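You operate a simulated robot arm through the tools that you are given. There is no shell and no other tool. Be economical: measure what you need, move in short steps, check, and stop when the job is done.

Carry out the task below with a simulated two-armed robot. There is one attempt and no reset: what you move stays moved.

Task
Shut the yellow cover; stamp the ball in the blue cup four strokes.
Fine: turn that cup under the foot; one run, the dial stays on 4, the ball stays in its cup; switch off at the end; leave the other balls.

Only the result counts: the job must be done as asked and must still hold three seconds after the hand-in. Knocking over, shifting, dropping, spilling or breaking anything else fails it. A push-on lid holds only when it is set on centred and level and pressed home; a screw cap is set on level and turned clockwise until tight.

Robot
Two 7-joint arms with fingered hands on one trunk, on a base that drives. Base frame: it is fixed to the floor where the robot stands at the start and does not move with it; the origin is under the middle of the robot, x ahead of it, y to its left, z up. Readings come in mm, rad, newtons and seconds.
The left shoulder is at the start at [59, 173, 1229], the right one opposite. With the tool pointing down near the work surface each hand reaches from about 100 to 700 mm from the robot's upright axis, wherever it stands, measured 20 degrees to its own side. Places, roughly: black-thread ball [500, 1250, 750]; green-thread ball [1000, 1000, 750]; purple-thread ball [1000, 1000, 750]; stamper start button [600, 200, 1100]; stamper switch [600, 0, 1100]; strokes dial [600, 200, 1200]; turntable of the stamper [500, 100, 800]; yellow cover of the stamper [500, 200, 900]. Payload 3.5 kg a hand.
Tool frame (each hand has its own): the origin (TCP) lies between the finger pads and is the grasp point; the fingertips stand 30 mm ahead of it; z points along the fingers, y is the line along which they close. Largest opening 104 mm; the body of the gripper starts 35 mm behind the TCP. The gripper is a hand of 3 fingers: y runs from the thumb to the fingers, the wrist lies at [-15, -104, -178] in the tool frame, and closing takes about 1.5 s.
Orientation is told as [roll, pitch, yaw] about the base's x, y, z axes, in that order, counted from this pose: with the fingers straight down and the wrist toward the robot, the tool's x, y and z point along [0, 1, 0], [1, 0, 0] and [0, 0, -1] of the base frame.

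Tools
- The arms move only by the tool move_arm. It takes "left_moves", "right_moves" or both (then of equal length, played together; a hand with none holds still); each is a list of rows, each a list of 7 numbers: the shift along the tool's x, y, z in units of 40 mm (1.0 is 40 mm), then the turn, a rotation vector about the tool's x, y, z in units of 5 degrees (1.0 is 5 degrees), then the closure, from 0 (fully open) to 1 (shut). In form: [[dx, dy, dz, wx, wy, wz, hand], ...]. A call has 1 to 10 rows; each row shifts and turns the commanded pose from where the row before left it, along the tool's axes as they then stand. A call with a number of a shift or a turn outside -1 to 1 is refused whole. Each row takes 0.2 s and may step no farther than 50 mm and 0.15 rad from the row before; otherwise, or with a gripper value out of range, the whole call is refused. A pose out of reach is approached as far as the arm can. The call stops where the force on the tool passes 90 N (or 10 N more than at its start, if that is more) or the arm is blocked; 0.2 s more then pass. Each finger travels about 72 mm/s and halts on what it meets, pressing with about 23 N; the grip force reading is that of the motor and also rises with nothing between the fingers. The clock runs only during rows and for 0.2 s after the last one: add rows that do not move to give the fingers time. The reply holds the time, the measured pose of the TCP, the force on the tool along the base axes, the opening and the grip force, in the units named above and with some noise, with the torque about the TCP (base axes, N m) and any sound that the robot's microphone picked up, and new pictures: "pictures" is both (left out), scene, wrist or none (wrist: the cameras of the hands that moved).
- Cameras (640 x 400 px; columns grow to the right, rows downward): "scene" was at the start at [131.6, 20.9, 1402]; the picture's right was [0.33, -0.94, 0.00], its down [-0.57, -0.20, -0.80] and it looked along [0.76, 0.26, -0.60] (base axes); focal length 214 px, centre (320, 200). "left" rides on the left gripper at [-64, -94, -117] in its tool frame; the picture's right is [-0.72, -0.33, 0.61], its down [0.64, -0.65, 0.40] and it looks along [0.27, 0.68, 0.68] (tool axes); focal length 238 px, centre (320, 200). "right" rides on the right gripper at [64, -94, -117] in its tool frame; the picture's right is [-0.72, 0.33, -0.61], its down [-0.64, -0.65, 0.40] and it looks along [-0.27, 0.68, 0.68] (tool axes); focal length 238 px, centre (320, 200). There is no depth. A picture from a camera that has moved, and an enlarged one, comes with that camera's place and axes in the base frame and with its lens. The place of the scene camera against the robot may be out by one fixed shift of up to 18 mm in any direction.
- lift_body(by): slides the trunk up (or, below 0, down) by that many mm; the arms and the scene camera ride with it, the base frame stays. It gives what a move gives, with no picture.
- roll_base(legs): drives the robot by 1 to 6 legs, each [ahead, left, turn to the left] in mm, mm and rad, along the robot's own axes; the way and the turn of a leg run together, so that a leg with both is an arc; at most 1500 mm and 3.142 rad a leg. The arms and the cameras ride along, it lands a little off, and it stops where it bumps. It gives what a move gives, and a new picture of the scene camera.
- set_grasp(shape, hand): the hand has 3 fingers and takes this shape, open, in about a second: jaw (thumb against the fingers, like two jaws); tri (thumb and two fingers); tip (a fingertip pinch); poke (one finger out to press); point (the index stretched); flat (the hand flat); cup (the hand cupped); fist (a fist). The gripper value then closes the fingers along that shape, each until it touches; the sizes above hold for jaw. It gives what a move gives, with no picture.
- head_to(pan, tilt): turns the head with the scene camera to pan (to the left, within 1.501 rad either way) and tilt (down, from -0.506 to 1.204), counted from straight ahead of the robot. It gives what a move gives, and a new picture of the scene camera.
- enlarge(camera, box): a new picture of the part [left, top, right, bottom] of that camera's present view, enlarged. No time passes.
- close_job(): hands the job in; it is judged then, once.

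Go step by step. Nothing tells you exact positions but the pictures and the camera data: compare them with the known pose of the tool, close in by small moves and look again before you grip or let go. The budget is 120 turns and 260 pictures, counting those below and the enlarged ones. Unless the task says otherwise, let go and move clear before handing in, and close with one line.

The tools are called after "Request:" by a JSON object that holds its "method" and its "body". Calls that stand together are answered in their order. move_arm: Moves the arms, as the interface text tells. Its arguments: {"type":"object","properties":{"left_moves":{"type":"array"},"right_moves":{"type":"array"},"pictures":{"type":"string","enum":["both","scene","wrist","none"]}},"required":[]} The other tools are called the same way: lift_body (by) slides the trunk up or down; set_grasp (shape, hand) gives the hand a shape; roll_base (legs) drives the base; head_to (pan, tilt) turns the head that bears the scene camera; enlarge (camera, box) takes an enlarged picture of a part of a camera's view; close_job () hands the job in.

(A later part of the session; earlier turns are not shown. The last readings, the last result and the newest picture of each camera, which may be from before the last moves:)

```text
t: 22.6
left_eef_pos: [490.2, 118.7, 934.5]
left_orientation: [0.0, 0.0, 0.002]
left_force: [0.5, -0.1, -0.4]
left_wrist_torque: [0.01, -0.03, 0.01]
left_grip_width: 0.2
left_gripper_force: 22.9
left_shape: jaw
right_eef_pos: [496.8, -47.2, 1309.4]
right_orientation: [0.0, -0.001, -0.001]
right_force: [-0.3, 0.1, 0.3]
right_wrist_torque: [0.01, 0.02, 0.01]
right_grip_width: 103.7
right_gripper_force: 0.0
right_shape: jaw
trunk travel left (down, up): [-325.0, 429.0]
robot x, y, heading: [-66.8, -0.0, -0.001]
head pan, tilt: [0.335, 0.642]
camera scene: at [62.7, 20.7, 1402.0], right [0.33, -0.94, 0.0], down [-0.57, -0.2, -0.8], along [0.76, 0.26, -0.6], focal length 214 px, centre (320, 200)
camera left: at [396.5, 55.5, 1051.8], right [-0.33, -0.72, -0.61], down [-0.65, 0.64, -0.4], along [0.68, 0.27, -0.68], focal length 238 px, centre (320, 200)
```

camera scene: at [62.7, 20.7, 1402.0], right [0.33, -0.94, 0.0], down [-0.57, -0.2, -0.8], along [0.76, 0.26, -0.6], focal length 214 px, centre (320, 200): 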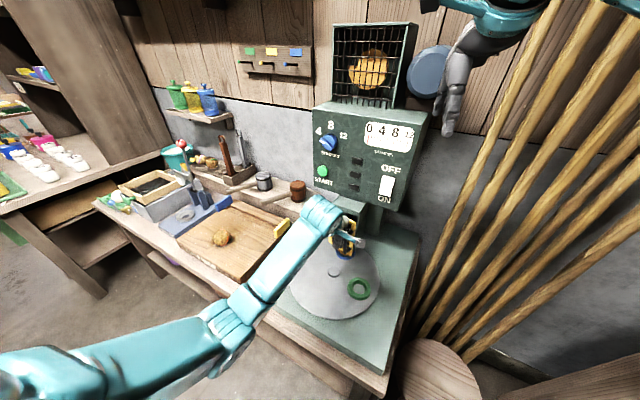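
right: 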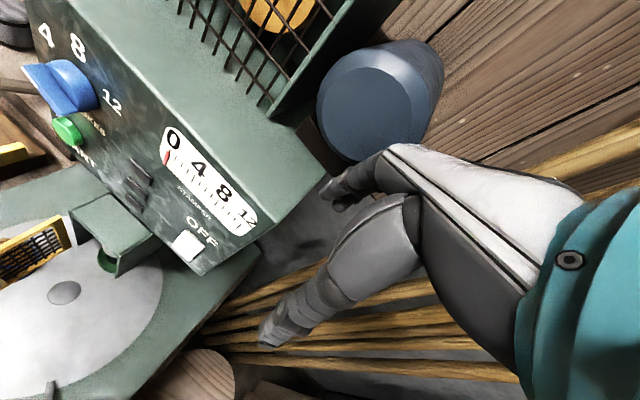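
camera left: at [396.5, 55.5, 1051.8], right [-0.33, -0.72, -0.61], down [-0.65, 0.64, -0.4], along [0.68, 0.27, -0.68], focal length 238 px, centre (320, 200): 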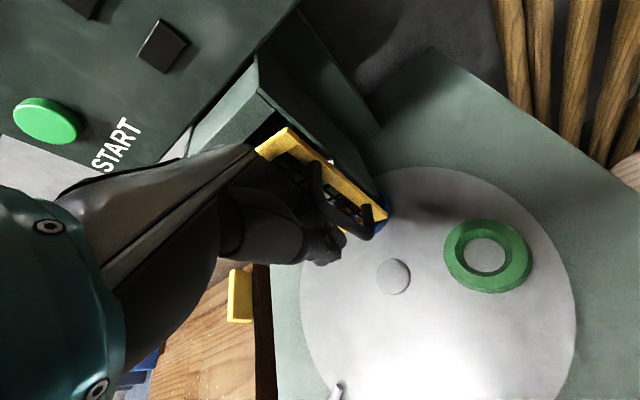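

Nearly shut. I back off and push the handle straight in from the front.

Request:
{"method": "move_arm", "body": {"left_moves": [[0.2, -0.6, 0, 0, 0, 0, 1], [0, -0.8, 0, 0, 0, 0, 1], [-0.6, 0, 0, 0, 0, 0, 1], [-0.5, 0, 0, 0, 0, 0, 1], [0, 0.5, 0, 0, 0, 0, 1]], "pictures": "wrist"}}

Request:
{"method": "enlarge", "body": {"camera": "scene", "box": [270, 170, 430, 290]}}

```text
t: 23.8
left_eef_pos: [456.0, 81.8, 936.8]
left_orientation: [0.001, 0.003, 0.002]
left_force: [-0.2, 0.8, -0.1]
left_wrist_torque: [0.04, 0.0, 0.03]
left_grip_width: 0.2
left_gripper_force: 23.3
left_shape: jaw
right_eef_pos: [498.0, -46.7, 1308.8]
right_orientation: [0.0, 0.002, -0.001]
right_force: [-0.3, -0.6, -0.8]
right_wrist_torque: [0.0, 0.0, -0.01]
right_grip_width: 103.6
right_gripper_force: 0.0
right_shape: jaw
trunk travel left (down, up): [-325.0, 429.0]
robot x, y, heading: [-70.9, 1.1, -0.001]
head pan, tilt: [0.335, 0.642]
camera left: at [360.8, 19.6, 1052.5], right [-0.33, -0.72, -0.61], down [-0.65, 0.64, -0.4], along [0.68, 0.27, -0.68], focal length 238 px, centre (320, 200)
```

left: 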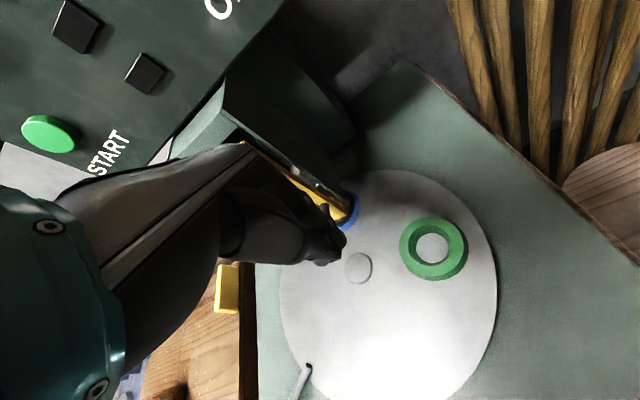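

```text
3.33 times, centred on (350, 230) of scene
camera zoom: at [63.1, 21.0, 1401.9], right [0.33, -0.94, 0.0], down [-0.57, -0.2, -0.8], along [0.76, 0.26, -0.6], focal length 715 px, centre (220, 100)
```

zoom: 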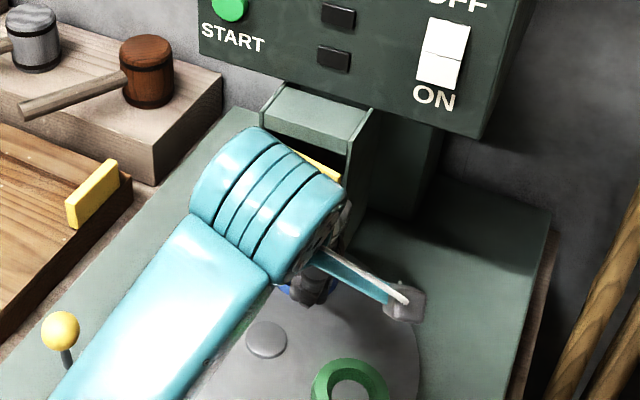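

Request:
{"method": "move_arm", "body": {"left_moves": [[0, 0.3, 0, 0, 0, 0, 1], [0, 0.3, 0, 0, 0, 0, 1], [0, 0.25, 0, 0, 0, 0, 1], [0, 0.2, 0, 0, 0, 0, 1]], "pictures": "wrist"}}

```text
t: 24.8
left_eef_pos: [495.8, 85.8, 934.4]
left_orientation: [0.0, 0.002, 0.003]
left_force: [-6.1, 7.7, -1.2]
left_wrist_torque: [-0.04, 0.01, 0.18]
left_grip_width: 0.0
left_gripper_force: 23.0
left_shape: jaw
right_eef_pos: [492.5, -45.5, 1309.9]
right_orientation: [0.0, -0.003, 0.0]
right_force: [-0.1, -0.8, 0.7]
right_wrist_torque: [0.0, -0.02, -0.03]
right_grip_width: 103.7
right_gripper_force: 0.2
right_shape: jaw
trunk travel left (down, up): [-325.0, 429.0]
robot x, y, heading: [-67.5, 0.7, -0.001]
head pan, tilt: [0.335, 0.642]
camera left: at [401.0, 21.6, 1051.8], right [-0.32, -0.72, -0.61], down [-0.66, 0.64, -0.4], along [0.68, 0.27, -0.68], focal length 238 px, centre (320, 200)
```

left: 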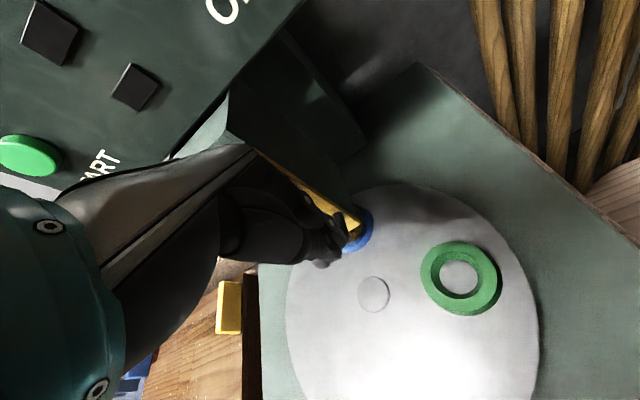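

Request:
{"method": "move_arm", "body": {"left_moves": [[0, 0.15, 0, 0, 0, 0, 1], [0, 0.15, 0, 0, 0, 0, 1]], "pictures": "wrist"}}

```text
t: 25.4
left_eef_pos: [503.4, 82.6, 935.1]
left_orientation: [0.002, 0.01, 0.001]
left_force: [-39.1, 10.7, 1.7]
left_wrist_torque: [0.22, -0.23, 0.23]
left_grip_width: 0.3
left_gripper_force: 22.8
left_shape: jaw
right_eef_pos: [491.5, -44.7, 1312.0]
right_orientation: [0.0, -0.004, 0.0]
right_force: [0.0, -0.4, 0.8]
right_wrist_torque: [0.01, -0.01, 0.0]
right_grip_width: 103.6
right_gripper_force: 0.1
right_shape: jaw
trunk travel left (down, up): [-325.0, 429.0]
robot x, y, heading: [-72.2, 1.0, 0.002]
head pan, tilt: [0.335, 0.642]
camera left: at [408.6, 20.5, 1052.6], right [-0.33, -0.72, -0.61], down [-0.66, 0.64, -0.4], along [0.68, 0.27, -0.68], focal length 238 px, centre (320, 200)
```

left: 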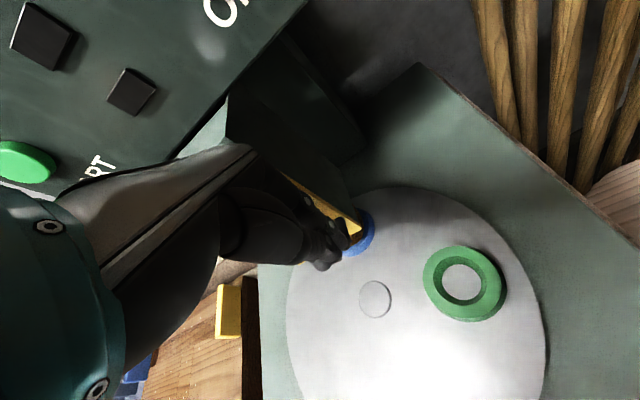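

Firm stop at 39 N means the cover is against its frame. I retreat and look.

Request:
{"method": "move_arm", "body": {"left_moves": [[0, -0.5, 0, 0, 0, 0, 1], [0, -0.9, 0, 0, 0, 0, 1], [0, -0.9, -0.3, 0, 0, 0, 1], [0.9, -0.3, -0.7, 0, 0, 0, 1], [0.9, 0, -0.8, 0, 0, 0, 1], [0.9, 0, -0.6, 0, 0, 0, 1], [0.9, 0, 0, 0, 0, 0, 1], [0.9, 0, 0, 0, 0, 0, 1]], "pictures": "wrist"}}

Request:
{"method": "enlarge", "body": {"camera": "scene", "box": [310, 180, 410, 260]}}

Request:
{"method": "enlarge", "body": {"camera": "scene", "box": [300, 95, 430, 210]}}

```text
t: 27.2
left_eef_pos: [404.4, 262.1, 1032.4]
left_orientation: [0.0, 0.002, 0.0]
left_force: [0.9, 0.2, 0.4]
left_wrist_torque: [0.0, 0.01, 0.0]
left_grip_width: 0.1
left_gripper_force: 23.2
left_shape: jaw
right_eef_pos: [497.4, -46.1, 1310.0]
right_orientation: [0.001, -0.001, -0.001]
right_force: [0.3, -0.2, -0.2]
right_wrist_torque: [0.01, 0.04, 0.02]
right_grip_width: 103.5
right_gripper_force: 0.1
right_shape: jaw
trunk travel left (down, up): [-325.0, 429.0]
robot x, y, heading: [-67.7, -0.5, 0.004]
head pan, tilt: [0.335, 0.642]
camera left: at [310.0, 199.2, 1148.9], right [-0.33, -0.72, -0.61], down [-0.65, 0.64, -0.4], along [0.68, 0.27, -0.68], focal length 238 px, centre (320, 200)
```

left: 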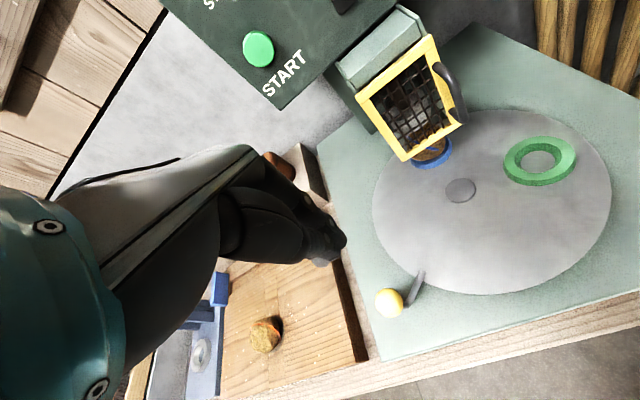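

```text
5.00 times, centred on (360, 220) of scene
camera zoom: at [62.6, 20.9, 1402.0], right [0.33, -0.94, 0.0], down [-0.57, -0.2, -0.8], along [0.76, 0.26, -0.6], focal length 1072 px, centre (120, 100)
```

zoom: 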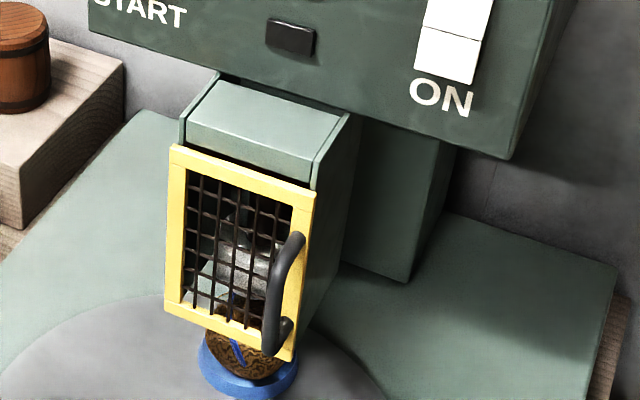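

```text
3.48 times, centred on (365, 152) of scene
camera zoom: at [62.6, 20.9, 1402.0], right [0.33, -0.94, 0.0], down [-0.57, -0.2, -0.8], along [0.76, 0.26, -0.6], focal length 746 px, centre (164, 365)
```

zoom: 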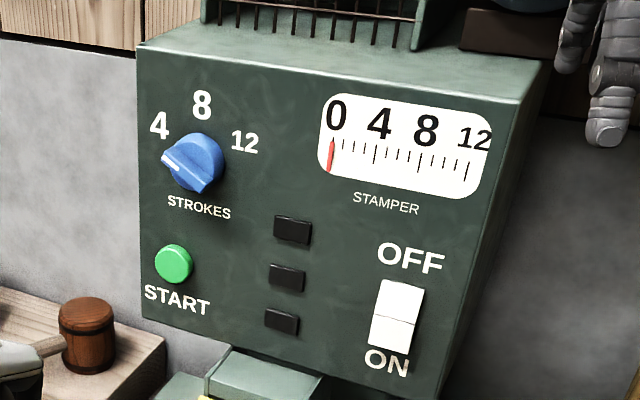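

The cover is shut and the dial pointer is at 4. Panel estimates are START about (622,213,1079) and switch centre about (586,20,1090). I turn both hands to point forward, the left for START and the right for the switch.

Request:
{"method": "move_arm", "body": {"left_moves": [[0, 0, -0.6, 0, 0, 0, 1], [0, 0, -0.6, 0, 0, 0, 1], [0, 0, 0, -1, 0, 0, 1], [0, 0, 0, -1, 0, 0, 1], [0, 0, 0, -1, 0, 0, 1], [0, 0, 0, -1, 0, 0, 1], [0, 0, 0, -1, 0, 0, 1], [0, 0, 0, -1, 0, 0, 1], [0, 0, 0, -1, 0, 0, 1], [0, 0, 0, -1, 0, 0, 1]], "right_moves": [[0, 0, 0, 0, 0, 0, 1], [0, 0, 0, 0, 0, 0, 1], [0, 0, 0, -1, 0, 0, 1], [0, 0, 0, -1, 0, 0, 1], [0, 0, 0, -1, 0, 0, 1], [0, 0, 0, -1, 0, 0, 1], [0, 0, 0, -1, 0, 0, 1], [0, 0, 0, -1, 0, 0, 1], [0, 0, 0, -1, 0, 0, 1], [0, 0, 0, -1, 0, 0, 1]], "pictures": "scene"}}

```text
t: 28.6
left_eef_pos: [429.4, 275.2, 1118.6]
left_orientation: [0.022, -0.488, 0.016]
left_force: [0.6, -0.5, 0.3]
left_wrist_torque: [0.01, 0.01, 0.0]
left_grip_width: 0.3
left_gripper_force: 23.1
left_shape: jaw
left hand out of reach, approached as far as the arm can: row 1, 2
right_eef_pos: [496.7, -46.3, 1308.5]
right_orientation: [-0.001, -0.316, -0.001]
right_force: [1.0, -0.1, -0.9]
right_wrist_torque: [-0.01, 0.01, -0.07]
right_grip_width: 0.2
right_gripper_force: 22.7
right_shape: jaw
trunk travel left (down, up): [-325.0, 429.0]
robot x, y, heading: [-67.8, 2.3, 0.006]
head pan, tilt: [0.335, 0.642]
stopped in row 6 (left hand): the arm was blocked; the commanded pose is now the measured one
camera scene: at [62.5, 21.2, 1402.0], right [0.33, -0.94, 0.0], down [-0.57, -0.2, -0.8], along [0.76, 0.26, -0.6], focal length 214 px, centre (320, 200)
```

scene: 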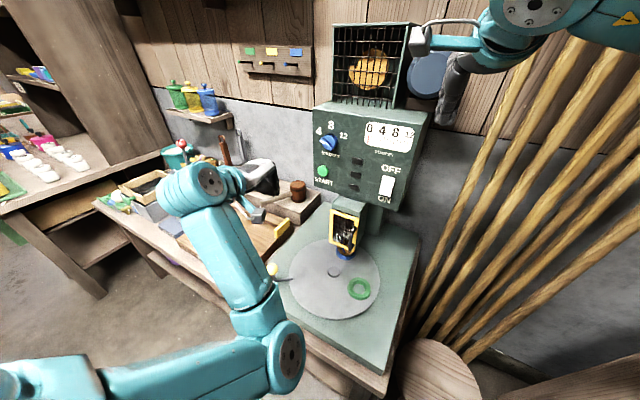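

The left arm is too folded here, so I back the base off.

Request:
{"method": "roll_base", "body": {"legs": [[-130, 0, 0]]}}

Request:
{"method": "move_arm", "body": {"left_moves": [[0, 0.5, 0, -1, 0, 0, 1], [0, 0.5, 0, -1, 0, 0, 1], [0, 0, 0, -1, 0, 0, 1], [0, 0, 0, -1, 0, 0, 1], [0, 0, 0, -1, 0, 0, 1], [0, 0, 0, -1, 0, 0, 1], [0, 0, 0, -1, 0, 0, 1], [0, 0, 0, -1, 0, 0, 1]], "right_moves": [[0, 0, 0, -1, 0, 0, 1], [0, 0, 0, -1, 0, 0, 1], [0, 0, 0, -1, 0, 0, 1], [0, 0, 0, -1, 0, 0, 1], [0, 0, 0, -1, 0, 0, 1], [0, 0, 0, -1, 0, 0, 1], [0, 0, 0, -1, 0, 0, 1], [0, 0, 0, -1, 0, 0, 1]], "pictures": "scene"}}

```text
t: 29.9
left_eef_pos: [300.0, 274.7, 1120.2]
left_orientation: [0.02, -0.488, 0.013]
left_force: [0.3, -0.4, -0.2]
left_wrist_torque: [0.02, -0.04, 0.0]
left_grip_width: 0.0
left_gripper_force: 23.1
left_shape: jaw
right_eef_pos: [366.4, -45.8, 1309.9]
right_orientation: [0.0, -0.315, 0.0]
right_force: [-1.3, 0.4, -0.1]
right_wrist_torque: [0.04, 0.0, 0.02]
right_grip_width: 0.0
right_gripper_force: 23.2
right_shape: jaw
trunk travel left (down, up): [-325.0, 429.0]
robot x, y, heading: [-200.4, 0.3, -0.001]
head pan, tilt: [0.335, 0.642]
camera scene: at [-67.6, 20.9, 1402.1], right [0.33, -0.94, 0.0], down [-0.56, -0.2, -0.8], along [0.76, 0.26, -0.6], focal length 214 px, centre (320, 200)
```

scene: 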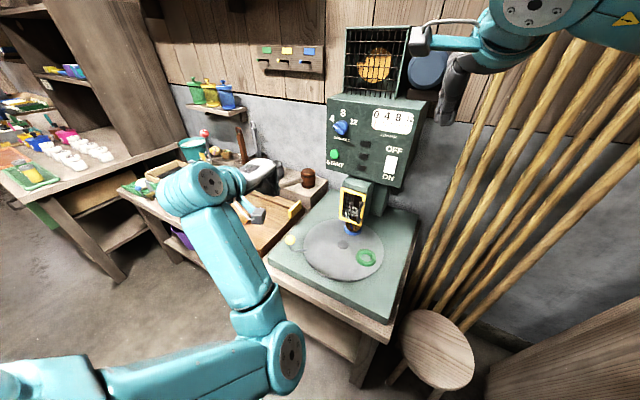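

```text
t: 31.7
left_eef_pos: [335.7, 275.5, 1138.3]
left_orientation: [0.046, -1.187, -0.021]
left_force: [0.1, 1.0, -0.8]
left_wrist_torque: [0.04, 0.01, -0.01]
left_grip_width: 0.0
left_gripper_force: 22.7
left_shape: jaw
right_eef_pos: [366.8, -45.1, 1310.0]
right_orientation: [-0.001, -1.012, 0.0]
right_force: [0.2, -0.4, -0.2]
right_wrist_torque: [0.0, 0.0, 0.01]
right_grip_width: 0.0
right_gripper_force: 23.0
right_shape: jaw
trunk travel left (down, up): [-325.0, 429.0]
robot x, y, heading: [-198.1, -0.9, -0.003]
head pan, tilt: [0.335, 0.642]
camera scene: at [-66.7, 21.3, 1402.1], right [0.33, -0.94, 0.0], down [-0.57, -0.2, -0.8], along [0.76, 0.26, -0.6], focal length 214 px, centre (320, 200)
```

scene: 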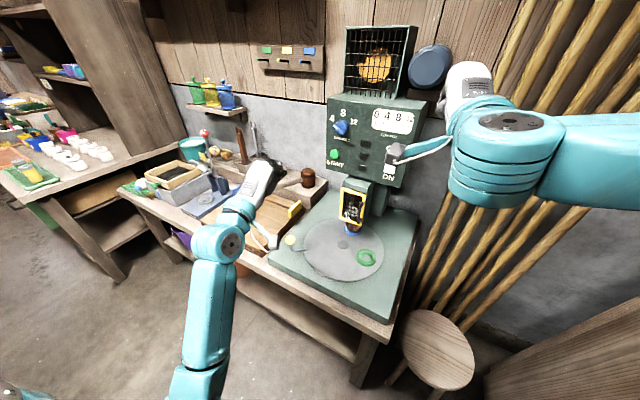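

Request:
{"method": "move_arm", "body": {"left_moves": [[0, 0, 0, -1, 0, 0, 1], [0, 0, 0, -1, 0, 0, 1], [0, 0, 0, -1, 0, 0, 1], [0, 0, 0, -1, 0, 0, 1], [0, 0, 0, -0.4, 0, 0, 1], [0, 0, 0, 0, 0, 0, 1], [0, 0, 0, 0, 0, 0, 1]], "right_moves": [[0, 0, 0, -1, 0, 0, 1], [0, 0, 0, -1, 0, 0, 1], [0, 0, 0, -1, 0, 0, 1], [0, 0, 0, -1, 0, 0, 1], [0, 0, 0, -1, 0, 0, 1], [0, 0, 0, -1, 0, 0, 1], [0, 0, 0, -0.4, 0, 0, 1]], "pictures": "wrist"}}

```text
t: 33.3
left_eef_pos: [336.6, 274.9, 1138.9]
left_orientation: [1.52, -1.551, -1.497]
left_force: [-0.4, 0.1, -0.4]
left_wrist_torque: [0.0, -0.01, -0.01]
left_grip_width: 0.1
left_gripper_force: 23.0
left_shape: jaw
right_eef_pos: [352.9, -27.0, 1317.6]
right_orientation: [1.272, -1.568, -1.274]
right_force: [-1.0, -0.2, -0.6]
right_wrist_torque: [0.02, -0.04, -0.01]
right_grip_width: 0.2
right_gripper_force: 23.5
right_shape: jaw
right hand out of reach, approached as far as the arm can: row 6, 7
trunk travel left (down, up): [-325.0, 429.0]
robot x, y, heading: [-198.0, -0.7, 0.003]
head pan, tilt: [0.335, 0.642]
camera right: at [236.1, 37.7, 1225.1], right [-0.62, -0.72, 0.32], down [0.4, -0.64, -0.65], along [0.68, -0.27, 0.68], focal length 238 px, centre (320, 200)
camera left: at [219.8, 210.9, 1043.2], right [0.63, -0.7, -0.34], down [0.39, 0.66, -0.64], along [0.67, 0.27, 0.69], focal length 238 px, centre (320, 200)
```

right: 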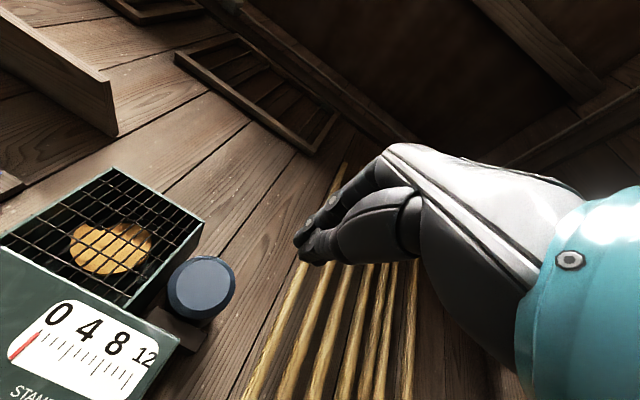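
left: 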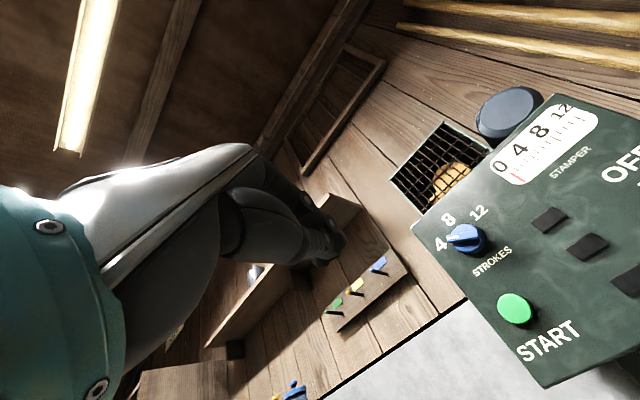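

The left view confirms START about (622,210,1079) and the dial on 4. Both hands go to stand-off points in front of their targets.

Request:
{"method": "move_arm", "body": {"left_moves": [[-0.18, -0.21, 0.7, 0, 0, 0, 1], [-0.18, -0.21, 0.7, 0, 0, 0, 1], [-0.18, -0.21, 0.7, 0, 0, 0, 1], [-0.18, -0.21, 0.7, 0, 0, 0, 1], [-0.18, -0.21, 0.7, 0, 0, 0, 1], [-0.18, -0.21, 0.7, 0, 0, 0, 1], [-0.18, -0.21, 0.7, 0, 0, 0, 1]], "right_moves": [[0.25, -0.87, 0.5, 0, 0, 0, 1], [0.25, -0.87, 0.5, 0, 0, 0, 1], [0.25, -0.87, 0.5, 0, 0, 0, 1], [0.25, -0.87, 0.5, 0, 0, 0, 1], [0.25, -0.87, 0.5, 0, 0, 0, 1], [0.25, -0.87, 0.5, 0, 0, 0, 1], [0.25, -0.87, 0.5, 0, 0, 0, 1]], "pictures": "both"}}

```text
t: 34.9
left_eef_pos: [533.5, 229.8, 1077.6]
left_orientation: [1.571, -1.552, -1.546]
left_force: [0.7, 0.0, 0.4]
left_wrist_torque: [0.02, -0.03, 0.03]
left_grip_width: 0.0
left_gripper_force: 22.9
left_shape: jaw
right_eef_pos: [372.6, 61.3, 1225.9]
right_orientation: [0.375, -1.567, -0.38]
right_force: [-0.3, 0.6, -0.2]
right_wrist_torque: [0.01, 0.01, -0.02]
right_grip_width: 0.0
right_gripper_force: 23.1
right_shape: jaw
right hand out of reach, approached as far as the arm can: row 1, 2, 3, 4, 5, 6, 7
trunk travel left (down, up): [-325.0, 429.0]
robot x, y, heading: [-200.1, -1.2, 0.003]
head pan, tilt: [0.335, 0.642]
camera scene: at [-65.7, 20.5, 1401.9], right [0.33, -0.94, 0.0], down [-0.57, -0.2, -0.8], along [0.76, 0.26, -0.6], focal length 214 px, centre (320, 200)
camera right: at [255.7, 124.9, 1133.2], right [-0.61, -0.72, 0.33], down [0.4, -0.64, -0.66], along [0.68, -0.27, 0.68], focal length 238 px, centre (320, 200)
camera left: at [417.9, 165.8, 982.1], right [0.63, -0.7, -0.34], down [0.39, 0.66, -0.64], along [0.67, 0.27, 0.69], focal length 238 px, centre (320, 200)
```

scene: 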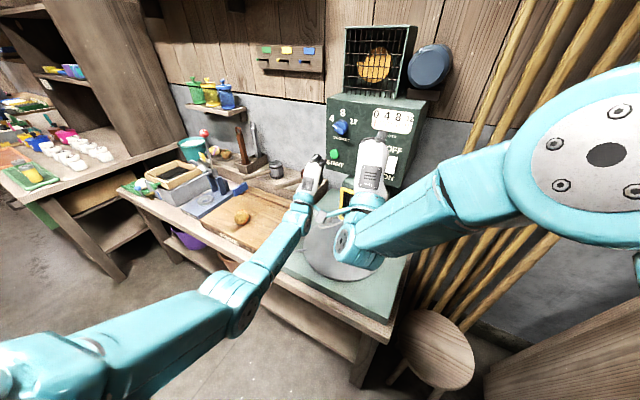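
right: 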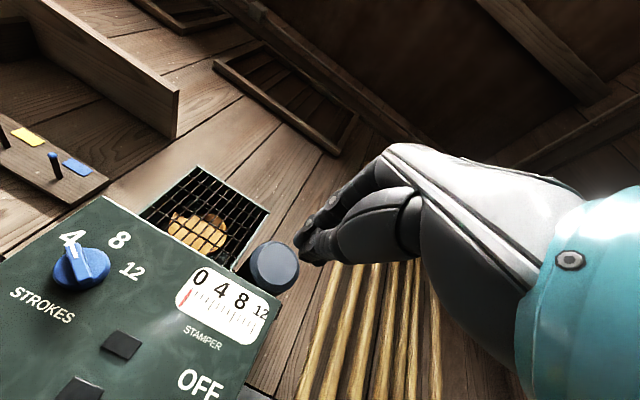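
left: 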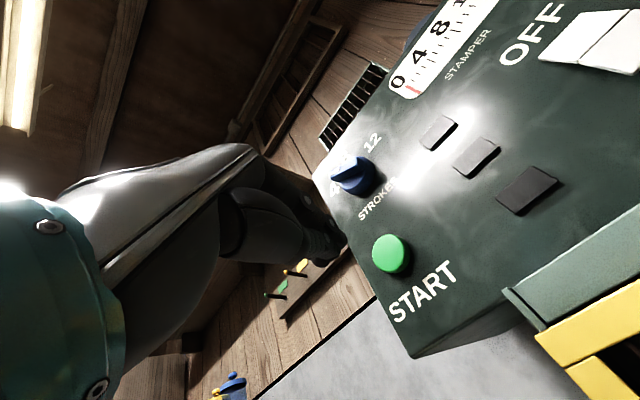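

The left hand is placed well, but the right lagged. I check whether it can still settle toward its commanded pose.

Request:
{"method": "move_arm", "body": {"right_moves": [[0, 0, 0, 0, 0, 0, 1], [0, -0.3, 0, 0, 0, 0, 1], [0, -0.3, 0, 0, 0, 0, 1], [0, 0, 0, 0, 0, 0, 1]], "pictures": "none"}}

```text
t: 35.9
left_eef_pos: [531.9, 231.2, 1076.8]
left_orientation: [1.499, -1.55, -1.475]
left_force: [0.9, -0.5, -0.3]
left_wrist_torque: [0.02, 0.0, -0.01]
left_grip_width: 0.3
left_gripper_force: 22.9
left_shape: jaw
right_eef_pos: [362.2, 57.5, 1216.3]
right_orientation: [0.351, -1.565, -0.355]
right_force: [-0.3, 0.8, -0.4]
right_wrist_torque: [0.04, 0.0, 0.02]
right_grip_width: 0.1
right_gripper_force: 23.1
right_shape: jaw
right hand out of reach, approached as far as the arm can: row 2, 3
trunk travel left (down, up): [-325.0, 429.0]
robot x, y, heading: [-195.5, 0.1, 0.002]
head pan, tilt: [0.335, 0.642]
```

I use the left hand for everything and move the right hand out of the way to the right.

Request:
{"method": "move_arm", "body": {"right_moves": [[-0.6, 0.2, 0, 1, 0, 0, 1], [-0.7, 0.3, 0, 1, 0, 0, 1], [-0.7, 0.3, 0, 1, 0, 0, 1], [-0.8, 0.3, 0, 1, 0, 0, 1], [-0.8, 0.3, 0, 1, 0, 0, 1], [-0.8, 0.3, 0, 1, 0, 0, 1], [-0.8, 0.3, 0, 1, 0, 0, 1], [-0.8, 0, 0, 1, 0, 0, 1]], "pictures": "scene"}}

```text
t: 37.7
left_eef_pos: [533.3, 229.4, 1077.6]
left_orientation: [1.513, -1.552, -1.49]
left_force: [-0.5, 0.0, 0.5]
left_wrist_torque: [0.0, 0.01, 0.0]
left_grip_width: 0.0
left_gripper_force: 23.2
left_shape: jaw
right_eef_pos: [383.6, -184.7, 1291.5]
right_orientation: [0.002, -0.872, 0.001]
right_force: [0.5, 0.0, -0.1]
right_wrist_torque: [-0.01, -0.01, 0.0]
right_grip_width: 0.2
right_gripper_force: 23.2
right_shape: jaw
trunk travel left (down, up): [-325.0, 429.0]
robot x, y, heading: [-197.1, 0.7, 0.003]
head pan, tilt: [0.335, 0.642]
camera scene: at [-66.5, 19.7, 1402.0], right [0.33, -0.94, 0.0], down [-0.57, -0.2, -0.8], along [0.76, 0.26, -0.6], focal length 214 px, centre (320, 200)
```

scene: 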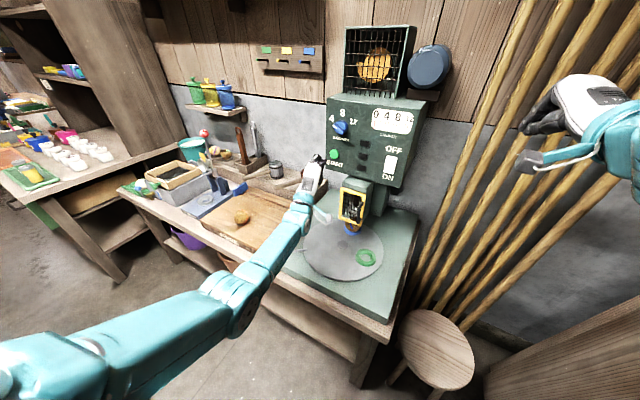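

Request:
{"method": "enlarge", "body": {"camera": "left", "box": [480, 0, 640, 100]}}

```text
4.00 times, centred on (560, 50) of left
camera zoom: at [417.1, 165.3, 982.2], right [0.63, -0.7, -0.34], down [0.39, 0.66, -0.64], along [0.67, 0.27, 0.69], focal length 953 px, centre (-640, 800)
```

zoom: 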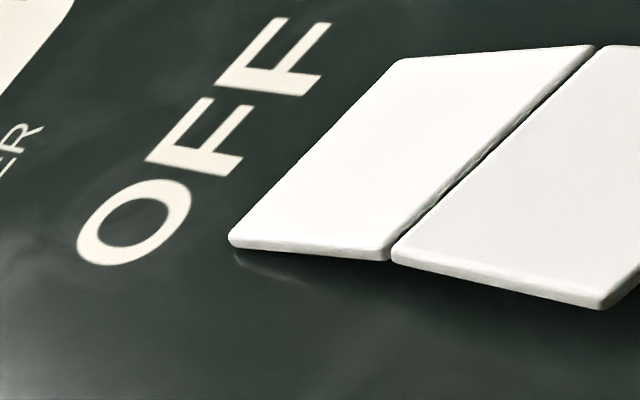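

The rocker's OFF end is pressed in, so it is off now. I move the left hand in front of its ON half.

Request:
{"method": "move_arm", "body": {"left_moves": [[-0.7, 0, -0.5, 0, 0, 0, 1], [-0.9, 0, 0, 0, 0, 0, 1], [-0.9, 0, 0, 0, 0, 0, 1], [-0.9, 0, 0, 0, 0, 0, 1], [-0.9, 0, 0, 0, 0, 0, 1], [-0.8, -0.1, 0, 0, 0, 0, 1]], "pictures": "both"}}

Request:
{"method": "enlarge", "body": {"camera": "scene", "box": [320, 80, 440, 220]}}

```text
t: 39.1
left_eef_pos: [518.1, 25.5, 1069.9]
left_orientation: [1.493, -1.552, -1.471]
left_force: [-0.8, 0.8, 0.3]
left_wrist_torque: [-0.01, -0.02, -0.04]
left_grip_width: 0.0
left_gripper_force: 22.7
left_shape: jaw
right_eef_pos: [383.5, -183.4, 1292.4]
right_orientation: [0.0, -0.872, 0.0]
right_force: [1.1, -0.9, 0.0]
right_wrist_torque: [-0.02, -0.02, -0.03]
right_grip_width: 0.0
right_gripper_force: 22.8
right_shape: jaw
trunk travel left (down, up): [-325.0, 429.0]
robot x, y, heading: [-202.1, -5.2, -0.002]
head pan, tilt: [0.335, 0.642]
camera scene: at [-66.0, 20.4, 1402.0], right [0.33, -0.94, 0.0], down [-0.57, -0.2, -0.8], along [0.76, 0.26, -0.6], focal length 214 px, centre (320, 200)
camera left: at [401.1, -38.6, 974.6], right [0.63, -0.7, -0.34], down [0.39, 0.66, -0.64], along [0.67, 0.27, 0.69], focal length 238 px, centre (320, 200)
```

scene: 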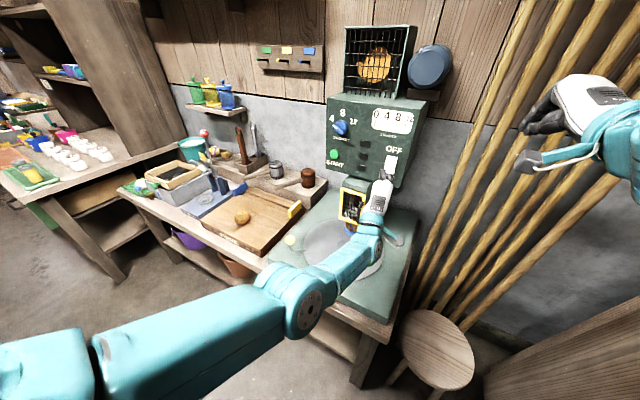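
left: 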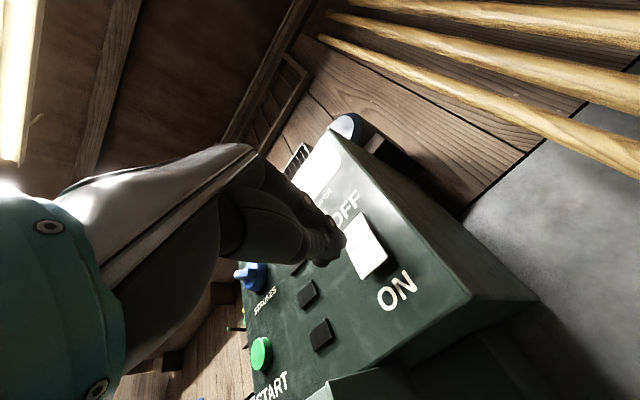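

```text
2.86 times, centred on (380, 150) of scene
camera zoom: at [-66.0, 20.4, 1402.0], right [0.33, -0.94, 0.0], down [-0.57, -0.2, -0.8], along [0.76, 0.26, -0.6], focal length 613 px, centre (149, 343)
```

zoom: 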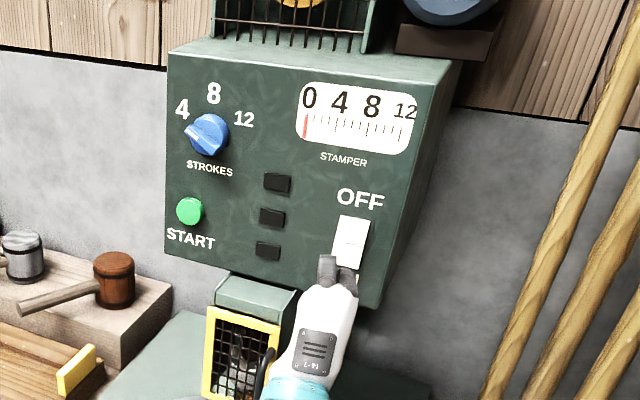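

Request:
{"method": "move_arm", "body": {"left_moves": [[-0.05, 0, 0.6, 0, 0, 0, 1], [0, 0, 0.25, 0, 0, 0, 1], [0, 0, 0.2, 0, 0, 0, 1], [0, 0, 0, 0, 0, 0, 1]], "pictures": "wrist"}}

Request:
{"method": "enlarge", "body": {"camera": "scene", "box": [320, 80, 440, 220]}}

```text
t: 40.1
left_eef_pos: [525.7, 33.4, 1077.0]
left_orientation: [1.503, -1.552, -1.477]
left_force: [1.3, -0.7, 0.2]
left_wrist_torque: [0.05, 0.02, 0.01]
left_grip_width: 0.1
left_gripper_force: 23.3
left_shape: jaw
left hand out of reach, approached as far as the arm can: row 1, 2, 3
right_eef_pos: [383.9, -183.1, 1292.7]
right_orientation: [0.0, -0.873, 0.0]
right_force: [0.4, 0.1, 0.2]
right_wrist_torque: [0.02, 0.0, 0.01]
right_grip_width: 0.0
right_gripper_force: 23.3
right_shape: jaw
trunk travel left (down, up): [-325.0, 429.0]
robot x, y, heading: [-196.8, 0.0, -0.004]
head pan, tilt: [0.335, 0.642]
camera left: at [410.2, -30.4, 982.5], right [0.63, -0.7, -0.34], down [0.39, 0.66, -0.64], along [0.67, 0.27, 0.69], focal length 238 px, centre (320, 200)
```

left: 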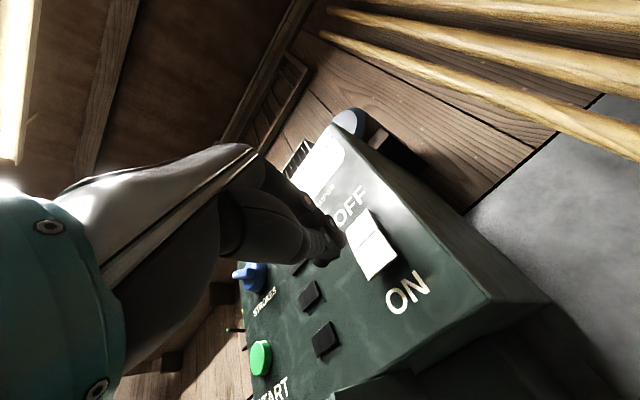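

```text
2.86 times, centred on (380, 150) of scene
camera zoom: at [-66.3, 20.9, 1402.0], right [0.33, -0.94, 0.0], down [-0.57, -0.2, -0.8], along [0.76, 0.26, -0.6], focal length 613 px, centre (149, 343)
```

zoom: 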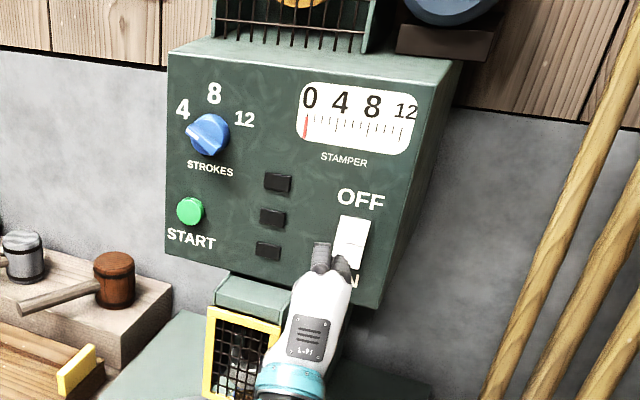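

Out of reach at this stance, so I pull back and drive 80 mm forward.

Request:
{"method": "move_arm", "body": {"left_moves": [[0, 0, -1, 0, 0, 0, 1], [0, 0, -1, 0, 0, 0, 1], [0, 0, -1, 0, 0, 0, 1]], "pictures": "none"}}

Request:
{"method": "roll_base", "body": {"legs": [[80, 0, 0]]}}

```text
t: 40.8
left_eef_pos: [460.0, 52.5, 1217.7]
left_orientation: [2.963, -1.317, -2.899]
left_force: [-0.7, -0.4, 0.3]
left_wrist_torque: [-0.05, 0.03, 0.01]
left_grip_width: 0.0
left_gripper_force: 23.2
left_shape: jaw
right_eef_pos: [384.2, -182.4, 1291.8]
right_orientation: [0.0, -0.874, 0.0]
right_force: [-0.7, 0.5, -0.3]
right_wrist_torque: [-0.03, 0.06, 0.01]
right_grip_width: 0.2
right_gripper_force: 23.3
right_shape: jaw
trunk travel left (down, up): [-325.0, 429.0]
robot x, y, heading: [-198.3, -1.0, 0.001]
head pan, tilt: [0.335, 0.642]
stopped in row 3 (left hand): the arm was blocked; the commanded pose is now the measured one
```

```text
t: 41.9
left_eef_pos: [539.1, 52.5, 1216.3]
left_orientation: [2.958, -1.319, -2.899]
left_force: [0.3, -0.7, 0.8]
left_wrist_torque: [-0.02, -0.04, -0.01]
left_grip_width: 0.0
left_gripper_force: 22.9
left_shape: jaw
right_eef_pos: [464.8, -183.8, 1291.5]
right_orientation: [0.0, -0.871, -0.001]
right_force: [0.3, -0.5, 0.2]
right_wrist_torque: [0.0, 0.01, -0.04]
right_grip_width: 0.0
right_gripper_force: 23.2
right_shape: jaw
trunk travel left (down, up): [-325.0, 429.0]
robot x, y, heading: [-113.9, -0.9, -0.002]
head pan, tilt: [0.335, 0.642]
camera scene: at [13.9, 20.9, 1401.9], right [0.33, -0.94, 0.0], down [-0.57, -0.2, -0.8], along [0.76, 0.26, -0.6], focal length 214 px, centre (320, 200)
```

scene: 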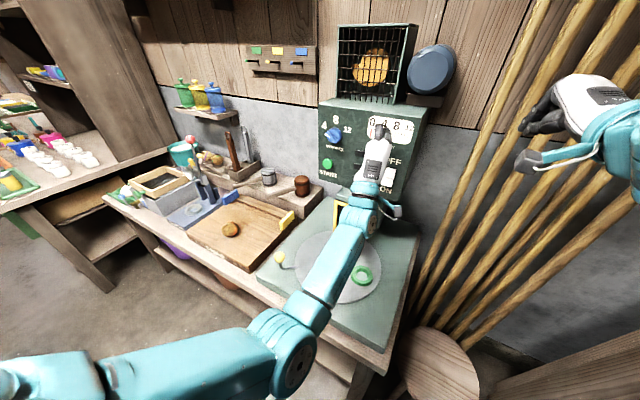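

The left wrist twisted oddly near its limit. I bring it back to a gentler pitch of about -60° while retreating, and give the right hand the same pitch, since it can then do the switch.

Request:
{"method": "move_arm", "body": {"left_moves": [[0.2, 0, -0.6, 0.5, 0, 0, 1], [0.3, 0, -0.5, 1, 0, 0, 1], [0.3, 0, -0.3, 1, 0, 0, 1], [0.4, 0, 0, 1, 0, 0, 1], [0.5, 0, 0, 1, 0, 0, 1], [0.5, 0, 0, 1, 0, 0, 1]], "pictures": "scene"}}

```text
t: 42.5
left_eef_pos: [492.2, 92.5, 1305.4]
left_orientation: [2.871, -1.265, -2.772]
left_force: [-0.6, 0.4, -0.4]
left_wrist_torque: [0.03, 0.0, 0.0]
left_grip_width: 0.0
left_gripper_force: 23.3
left_shape: jaw
right_eef_pos: [462.1, -183.5, 1292.4]
right_orientation: [-0.003, -0.873, 0.001]
right_force: [-0.5, -0.4, 0.6]
right_wrist_torque: [0.02, -0.03, 0.0]
right_grip_width: 0.0
right_gripper_force: 22.5
right_shape: jaw
trunk travel left (down, up): [-325.0, 429.0]
robot x, y, heading: [-120.4, 2.2, 0.002]
head pan, tilt: [0.335, 0.642]
stopped in row 3 (left hand): the arm was blocked; the commanded pose is now the measured one
camera scene: at [12.7, 21.4, 1402.0], right [0.33, -0.94, 0.0], down [-0.57, -0.2, -0.8], along [0.76, 0.26, -0.6], focal length 214 px, centre (320, 200)
```

scene: 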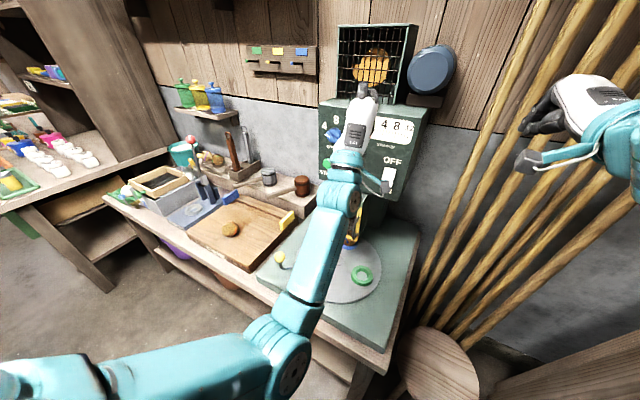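

Request:
{"method": "move_arm", "body": {"left_moves": [[0.7, 0, -0.3, 0, 0, 0, 1], [0.7, 0, -0.3, 0, 0, 0, 1], [0.7, 0, -0.3, 0, 0, 0, 1], [0.7, 0, -0.3, 0, 0, 0, 1]], "right_moves": [[0, 0, 0, -1, 0, 0, 1], [0, 0, 0, -0.9, 0, 0, 1], [0, 0, 0, 0, 0, 0, 1], [0, 0, 0, 0, 0, 0, 1]], "pictures": "scene"}}

```text
t: 43.5
left_eef_pos: [433.7, 198.6, 1298.0]
left_orientation: [2.889, -1.27, -2.793]
left_force: [-0.5, 0.6, 0.0]
left_wrist_torque: [0.0, -0.01, -0.02]
left_grip_width: 0.0
left_gripper_force: 23.1
left_shape: jaw
right_eef_pos: [456.2, -164.0, 1310.1]
right_orientation: [-0.001, -1.031, -0.009]
right_force: [-0.2, 0.5, -0.1]
right_wrist_torque: [-0.01, -0.04, -0.01]
right_grip_width: 0.0
right_gripper_force: 22.9
right_shape: jaw
right hand out of reach, approached as far as the arm can: row 2
trunk travel left (down, up): [-325.0, 429.0]
robot x, y, heading: [-121.4, 2.3, -0.0]
head pan, tilt: [0.335, 0.642]
camera scene: at [12.3, 22.3, 1402.0], right [0.33, -0.94, 0.0], down [-0.57, -0.2, -0.8], along [0.76, 0.26, -0.6], focal length 214 px, centre (320, 200)
```

scene: 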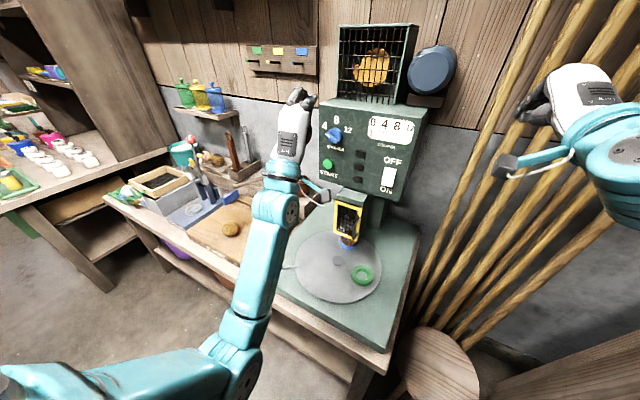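

Request:
{"method": "move_arm", "body": {"left_moves": [[0, 0, 0, 1, 0, 0, 1], [0, 0, 0, 1, 0, 0, 1], [0, 0, 0, 1, 0, 0, 1], [0, 0, 0, 1, 0, 0, 1], [0, 0, 0, 1, 0, 0, 1], [0, 0, 0, 1, 0, 0, 1], [0, 0, 0, 1, 0, 0, 1], [0, 0, 0, 1, 0, 0, 1], [0, 0, 0, 1, 0, 0, 1]], "right_moves": [[0.6, -0.5, 0, 0, 0, 0, 1], [0.6, -0.5, 0, 0, 0, 0, 1], [0.6, -0.5, 0, 0, 0, 0, 1], [0.6, -0.5, 0, 0, 0, 0, 1], [0.5, -0.5, 0, 0, 0, 0, 1], [0.5, -0.5, 0, 0, 0, 0, 1], [0, -0.5, 0, 0, 0, 0, 1], [0, 0, 0, 0, 0, 0, 1], [0, 0, 0, 0, 0, 0, 1]], "pictures": "scene"}}

```text
t: 45.5
left_eef_pos: [433.4, 197.2, 1299.2]
left_orientation: [0.157, -1.067, -0.028]
left_force: [0.0, 0.3, -0.4]
left_wrist_torque: [-0.05, 0.02, 0.03]
left_grip_width: 0.0
left_gripper_force: 23.1
left_shape: jaw
right_eef_pos: [387.5, -29.5, 1188.7]
right_orientation: [-0.001, -1.038, 0.0]
right_force: [0.0, 0.6, 0.4]
right_wrist_torque: [0.0, 0.0, 0.01]
right_grip_width: 0.0
right_gripper_force: 22.8
right_shape: jaw
trunk travel left (down, up): [-325.0, 429.0]
robot x, y, heading: [-117.0, -2.6, 0.004]
head pan, tilt: [0.335, 0.642]
camera scene: at [12.9, 20.7, 1402.0], right [0.33, -0.94, 0.0], down [-0.57, -0.2, -0.8], along [0.76, 0.26, -0.6], focal length 214 px, centre (320, 200)
```

scene: 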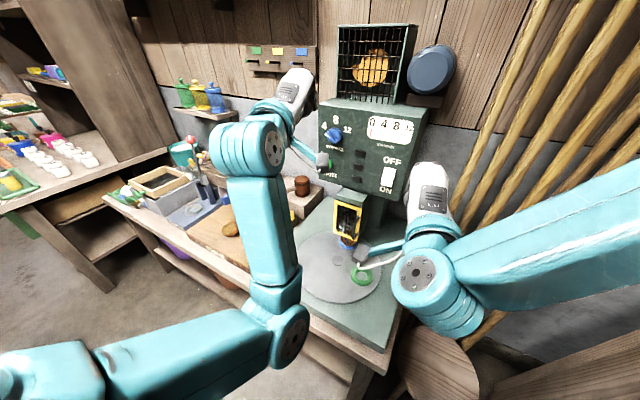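

Both hands now respond cleanly. I send the right to the switch stand-off and the left to the START stand-off.

Request:
{"method": "move_arm", "body": {"left_moves": [[0, 0, 0, -0.07, -0.88, 0.48, 1], [0, 0, 0, -0.07, -0.88, 0.48, 1], [0.075, -0.62, 0.99, 0, 0, 0, 1], [0.075, -0.62, 0.99, 0, 0, 0, 1], [0.075, -0.62, 0.99, 0, 0, 0, 1], [0.075, -0.62, 0.99, 0, 0, 0, 1], [0.075, -0.62, 0.95, 0, 0, 0, 1]], "right_moves": [[0, 0, 0, 0, 0, 0, 1], [0, 0, 0, 0, 0, 0, 1], [0.275, -0.106, 0.834, 0, 0, 0, 1], [0.275, -0.106, 0.834, 0, 0, 0, 1], [0.275, -0.106, 0.834, 0, 0, 0, 1], [0.275, -0.106, 0.834, 0, 0, 0, 1], [0.275, -0.106, 0.834, 0, 0, 0, 1]], "pictures": "both"}}

```text
t: 47.1
left_eef_pos: [551.0, 220.3, 1097.7]
left_orientation: [0.156, -1.07, -0.204]
left_force: [0.4, 0.0, -0.2]
left_wrist_torque: [0.05, 0.01, -0.02]
left_grip_width: 0.2
left_gripper_force: 23.0
left_shape: jaw
right_eef_pos: [522.1, 26.3, 1086.9]
right_orientation: [0.0, -1.038, 0.0]
right_force: [0.6, -0.3, -0.3]
right_wrist_torque: [0.0, 0.0, -0.02]
right_grip_width: 0.1
right_gripper_force: 22.9
right_shape: jaw
trunk travel left (down, up): [-325.0, 429.0]
robot x, y, heading: [-115.4, 4.7, 0.002]
head pan, tilt: [0.335, 0.642]
camera scene: at [13.8, 21.5, 1401.8], right [0.33, -0.94, 0.0], down [-0.57, -0.2, -0.8], along [0.76, 0.26, -0.6], focal length 214 px, centre (320, 200)
camera right: at [373.4, 90.6, 1065.7], right [-0.36, -0.72, 0.59], down [0.02, -0.64, -0.77], along [0.93, -0.27, 0.25], focal length 238 px, centre (320, 200)
camera left: at [398.9, 169.6, 1064.9], right [0.34, -0.7, -0.63], down [0.09, 0.69, -0.72], along [0.94, 0.18, 0.3], focal length 238 px, centre (320, 200)
```

scene: 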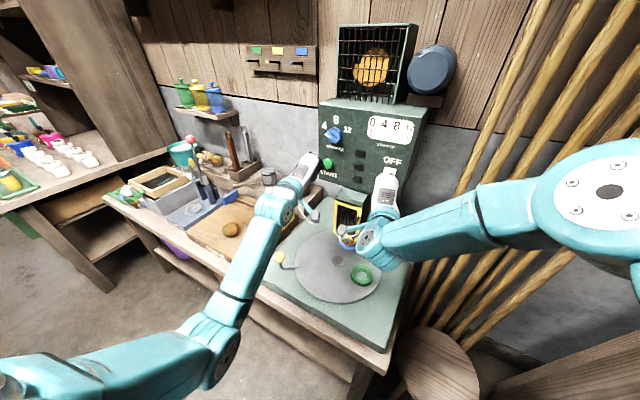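
right: 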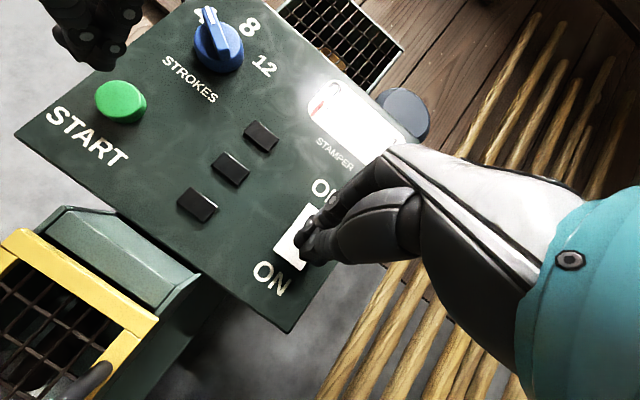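
left: 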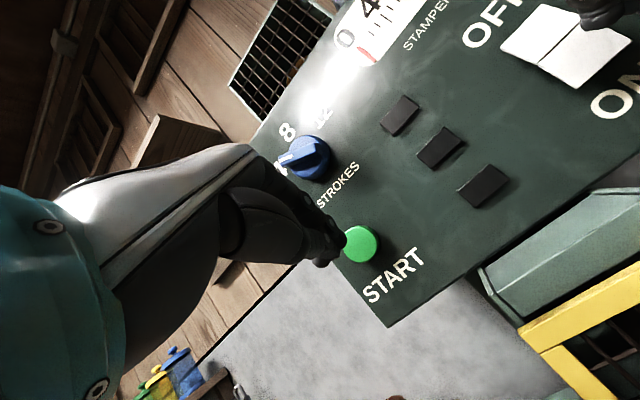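

Request:
{"method": "move_arm", "body": {"right_moves": [[-0.09, 0.2, 0.44, 0, 0, 0, 1], [-0.09, 0.2, 0.44, 0, 0, 0, 1], [-0.02, 0.08, 0.13, 0, 0, 0, 1], [-0.02, 0.08, 0.13, 0, 0, 0, 1]], "pictures": "wrist"}}

Request:
{"method": "enlarge", "body": {"camera": "left", "box": [440, 0, 640, 125]}}

```text
t: 48.1
left_eef_pos: [545.4, 218.7, 1100.5]
left_orientation: [0.162, -1.075, -0.21]
left_force: [-0.5, -0.6, -0.9]
left_wrist_torque: [-0.03, 0.0, 0.03]
left_grip_width: 0.0
left_gripper_force: 23.4
left_shape: jaw
right_eef_pos: [560.0, 22.2, 1086.1]
right_orientation: [-0.002, -1.032, 0.002]
right_force: [-48.6, -3.3, -0.9]
right_wrist_torque: [0.01, 0.08, -0.33]
right_grip_width: 0.0
right_gripper_force: 23.6
right_shape: jaw
right hand out of reach, approached as far as the arm can: row 3
trunk travel left (down, up): [-325.0, 429.0]
robot x, y, heading: [-120.4, -1.0, -0.001]
head pan, tilt: [0.335, 0.642]
camera right: at [412.5, 87.1, 1066.8], right [-0.36, -0.72, 0.6], down [0.01, -0.64, -0.77], along [0.93, -0.27, 0.24], focal length 238 px, centre (320, 200)
```

right: 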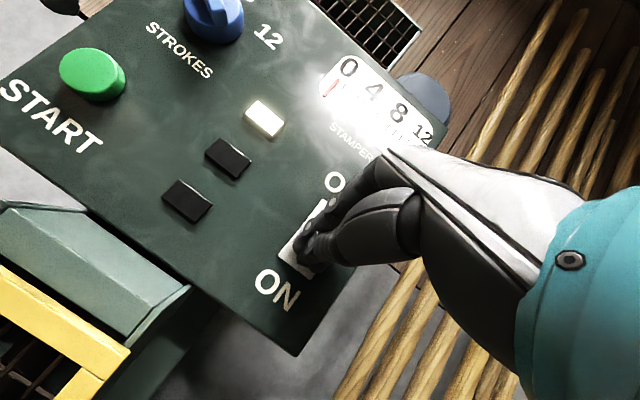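

```text
3.20 times, centred on (540, 62) of left
camera zoom: at [392.6, 168.4, 1068.7], right [0.34, -0.7, -0.63], down [0.1, 0.69, -0.71], along [0.93, 0.18, 0.3], focal length 763 px, centre (-384, 640)
```

zoom: 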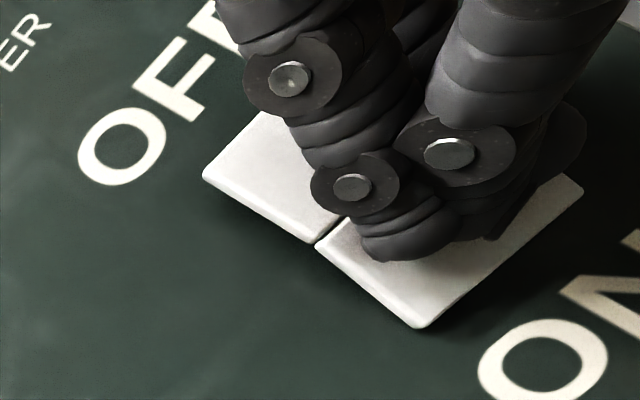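

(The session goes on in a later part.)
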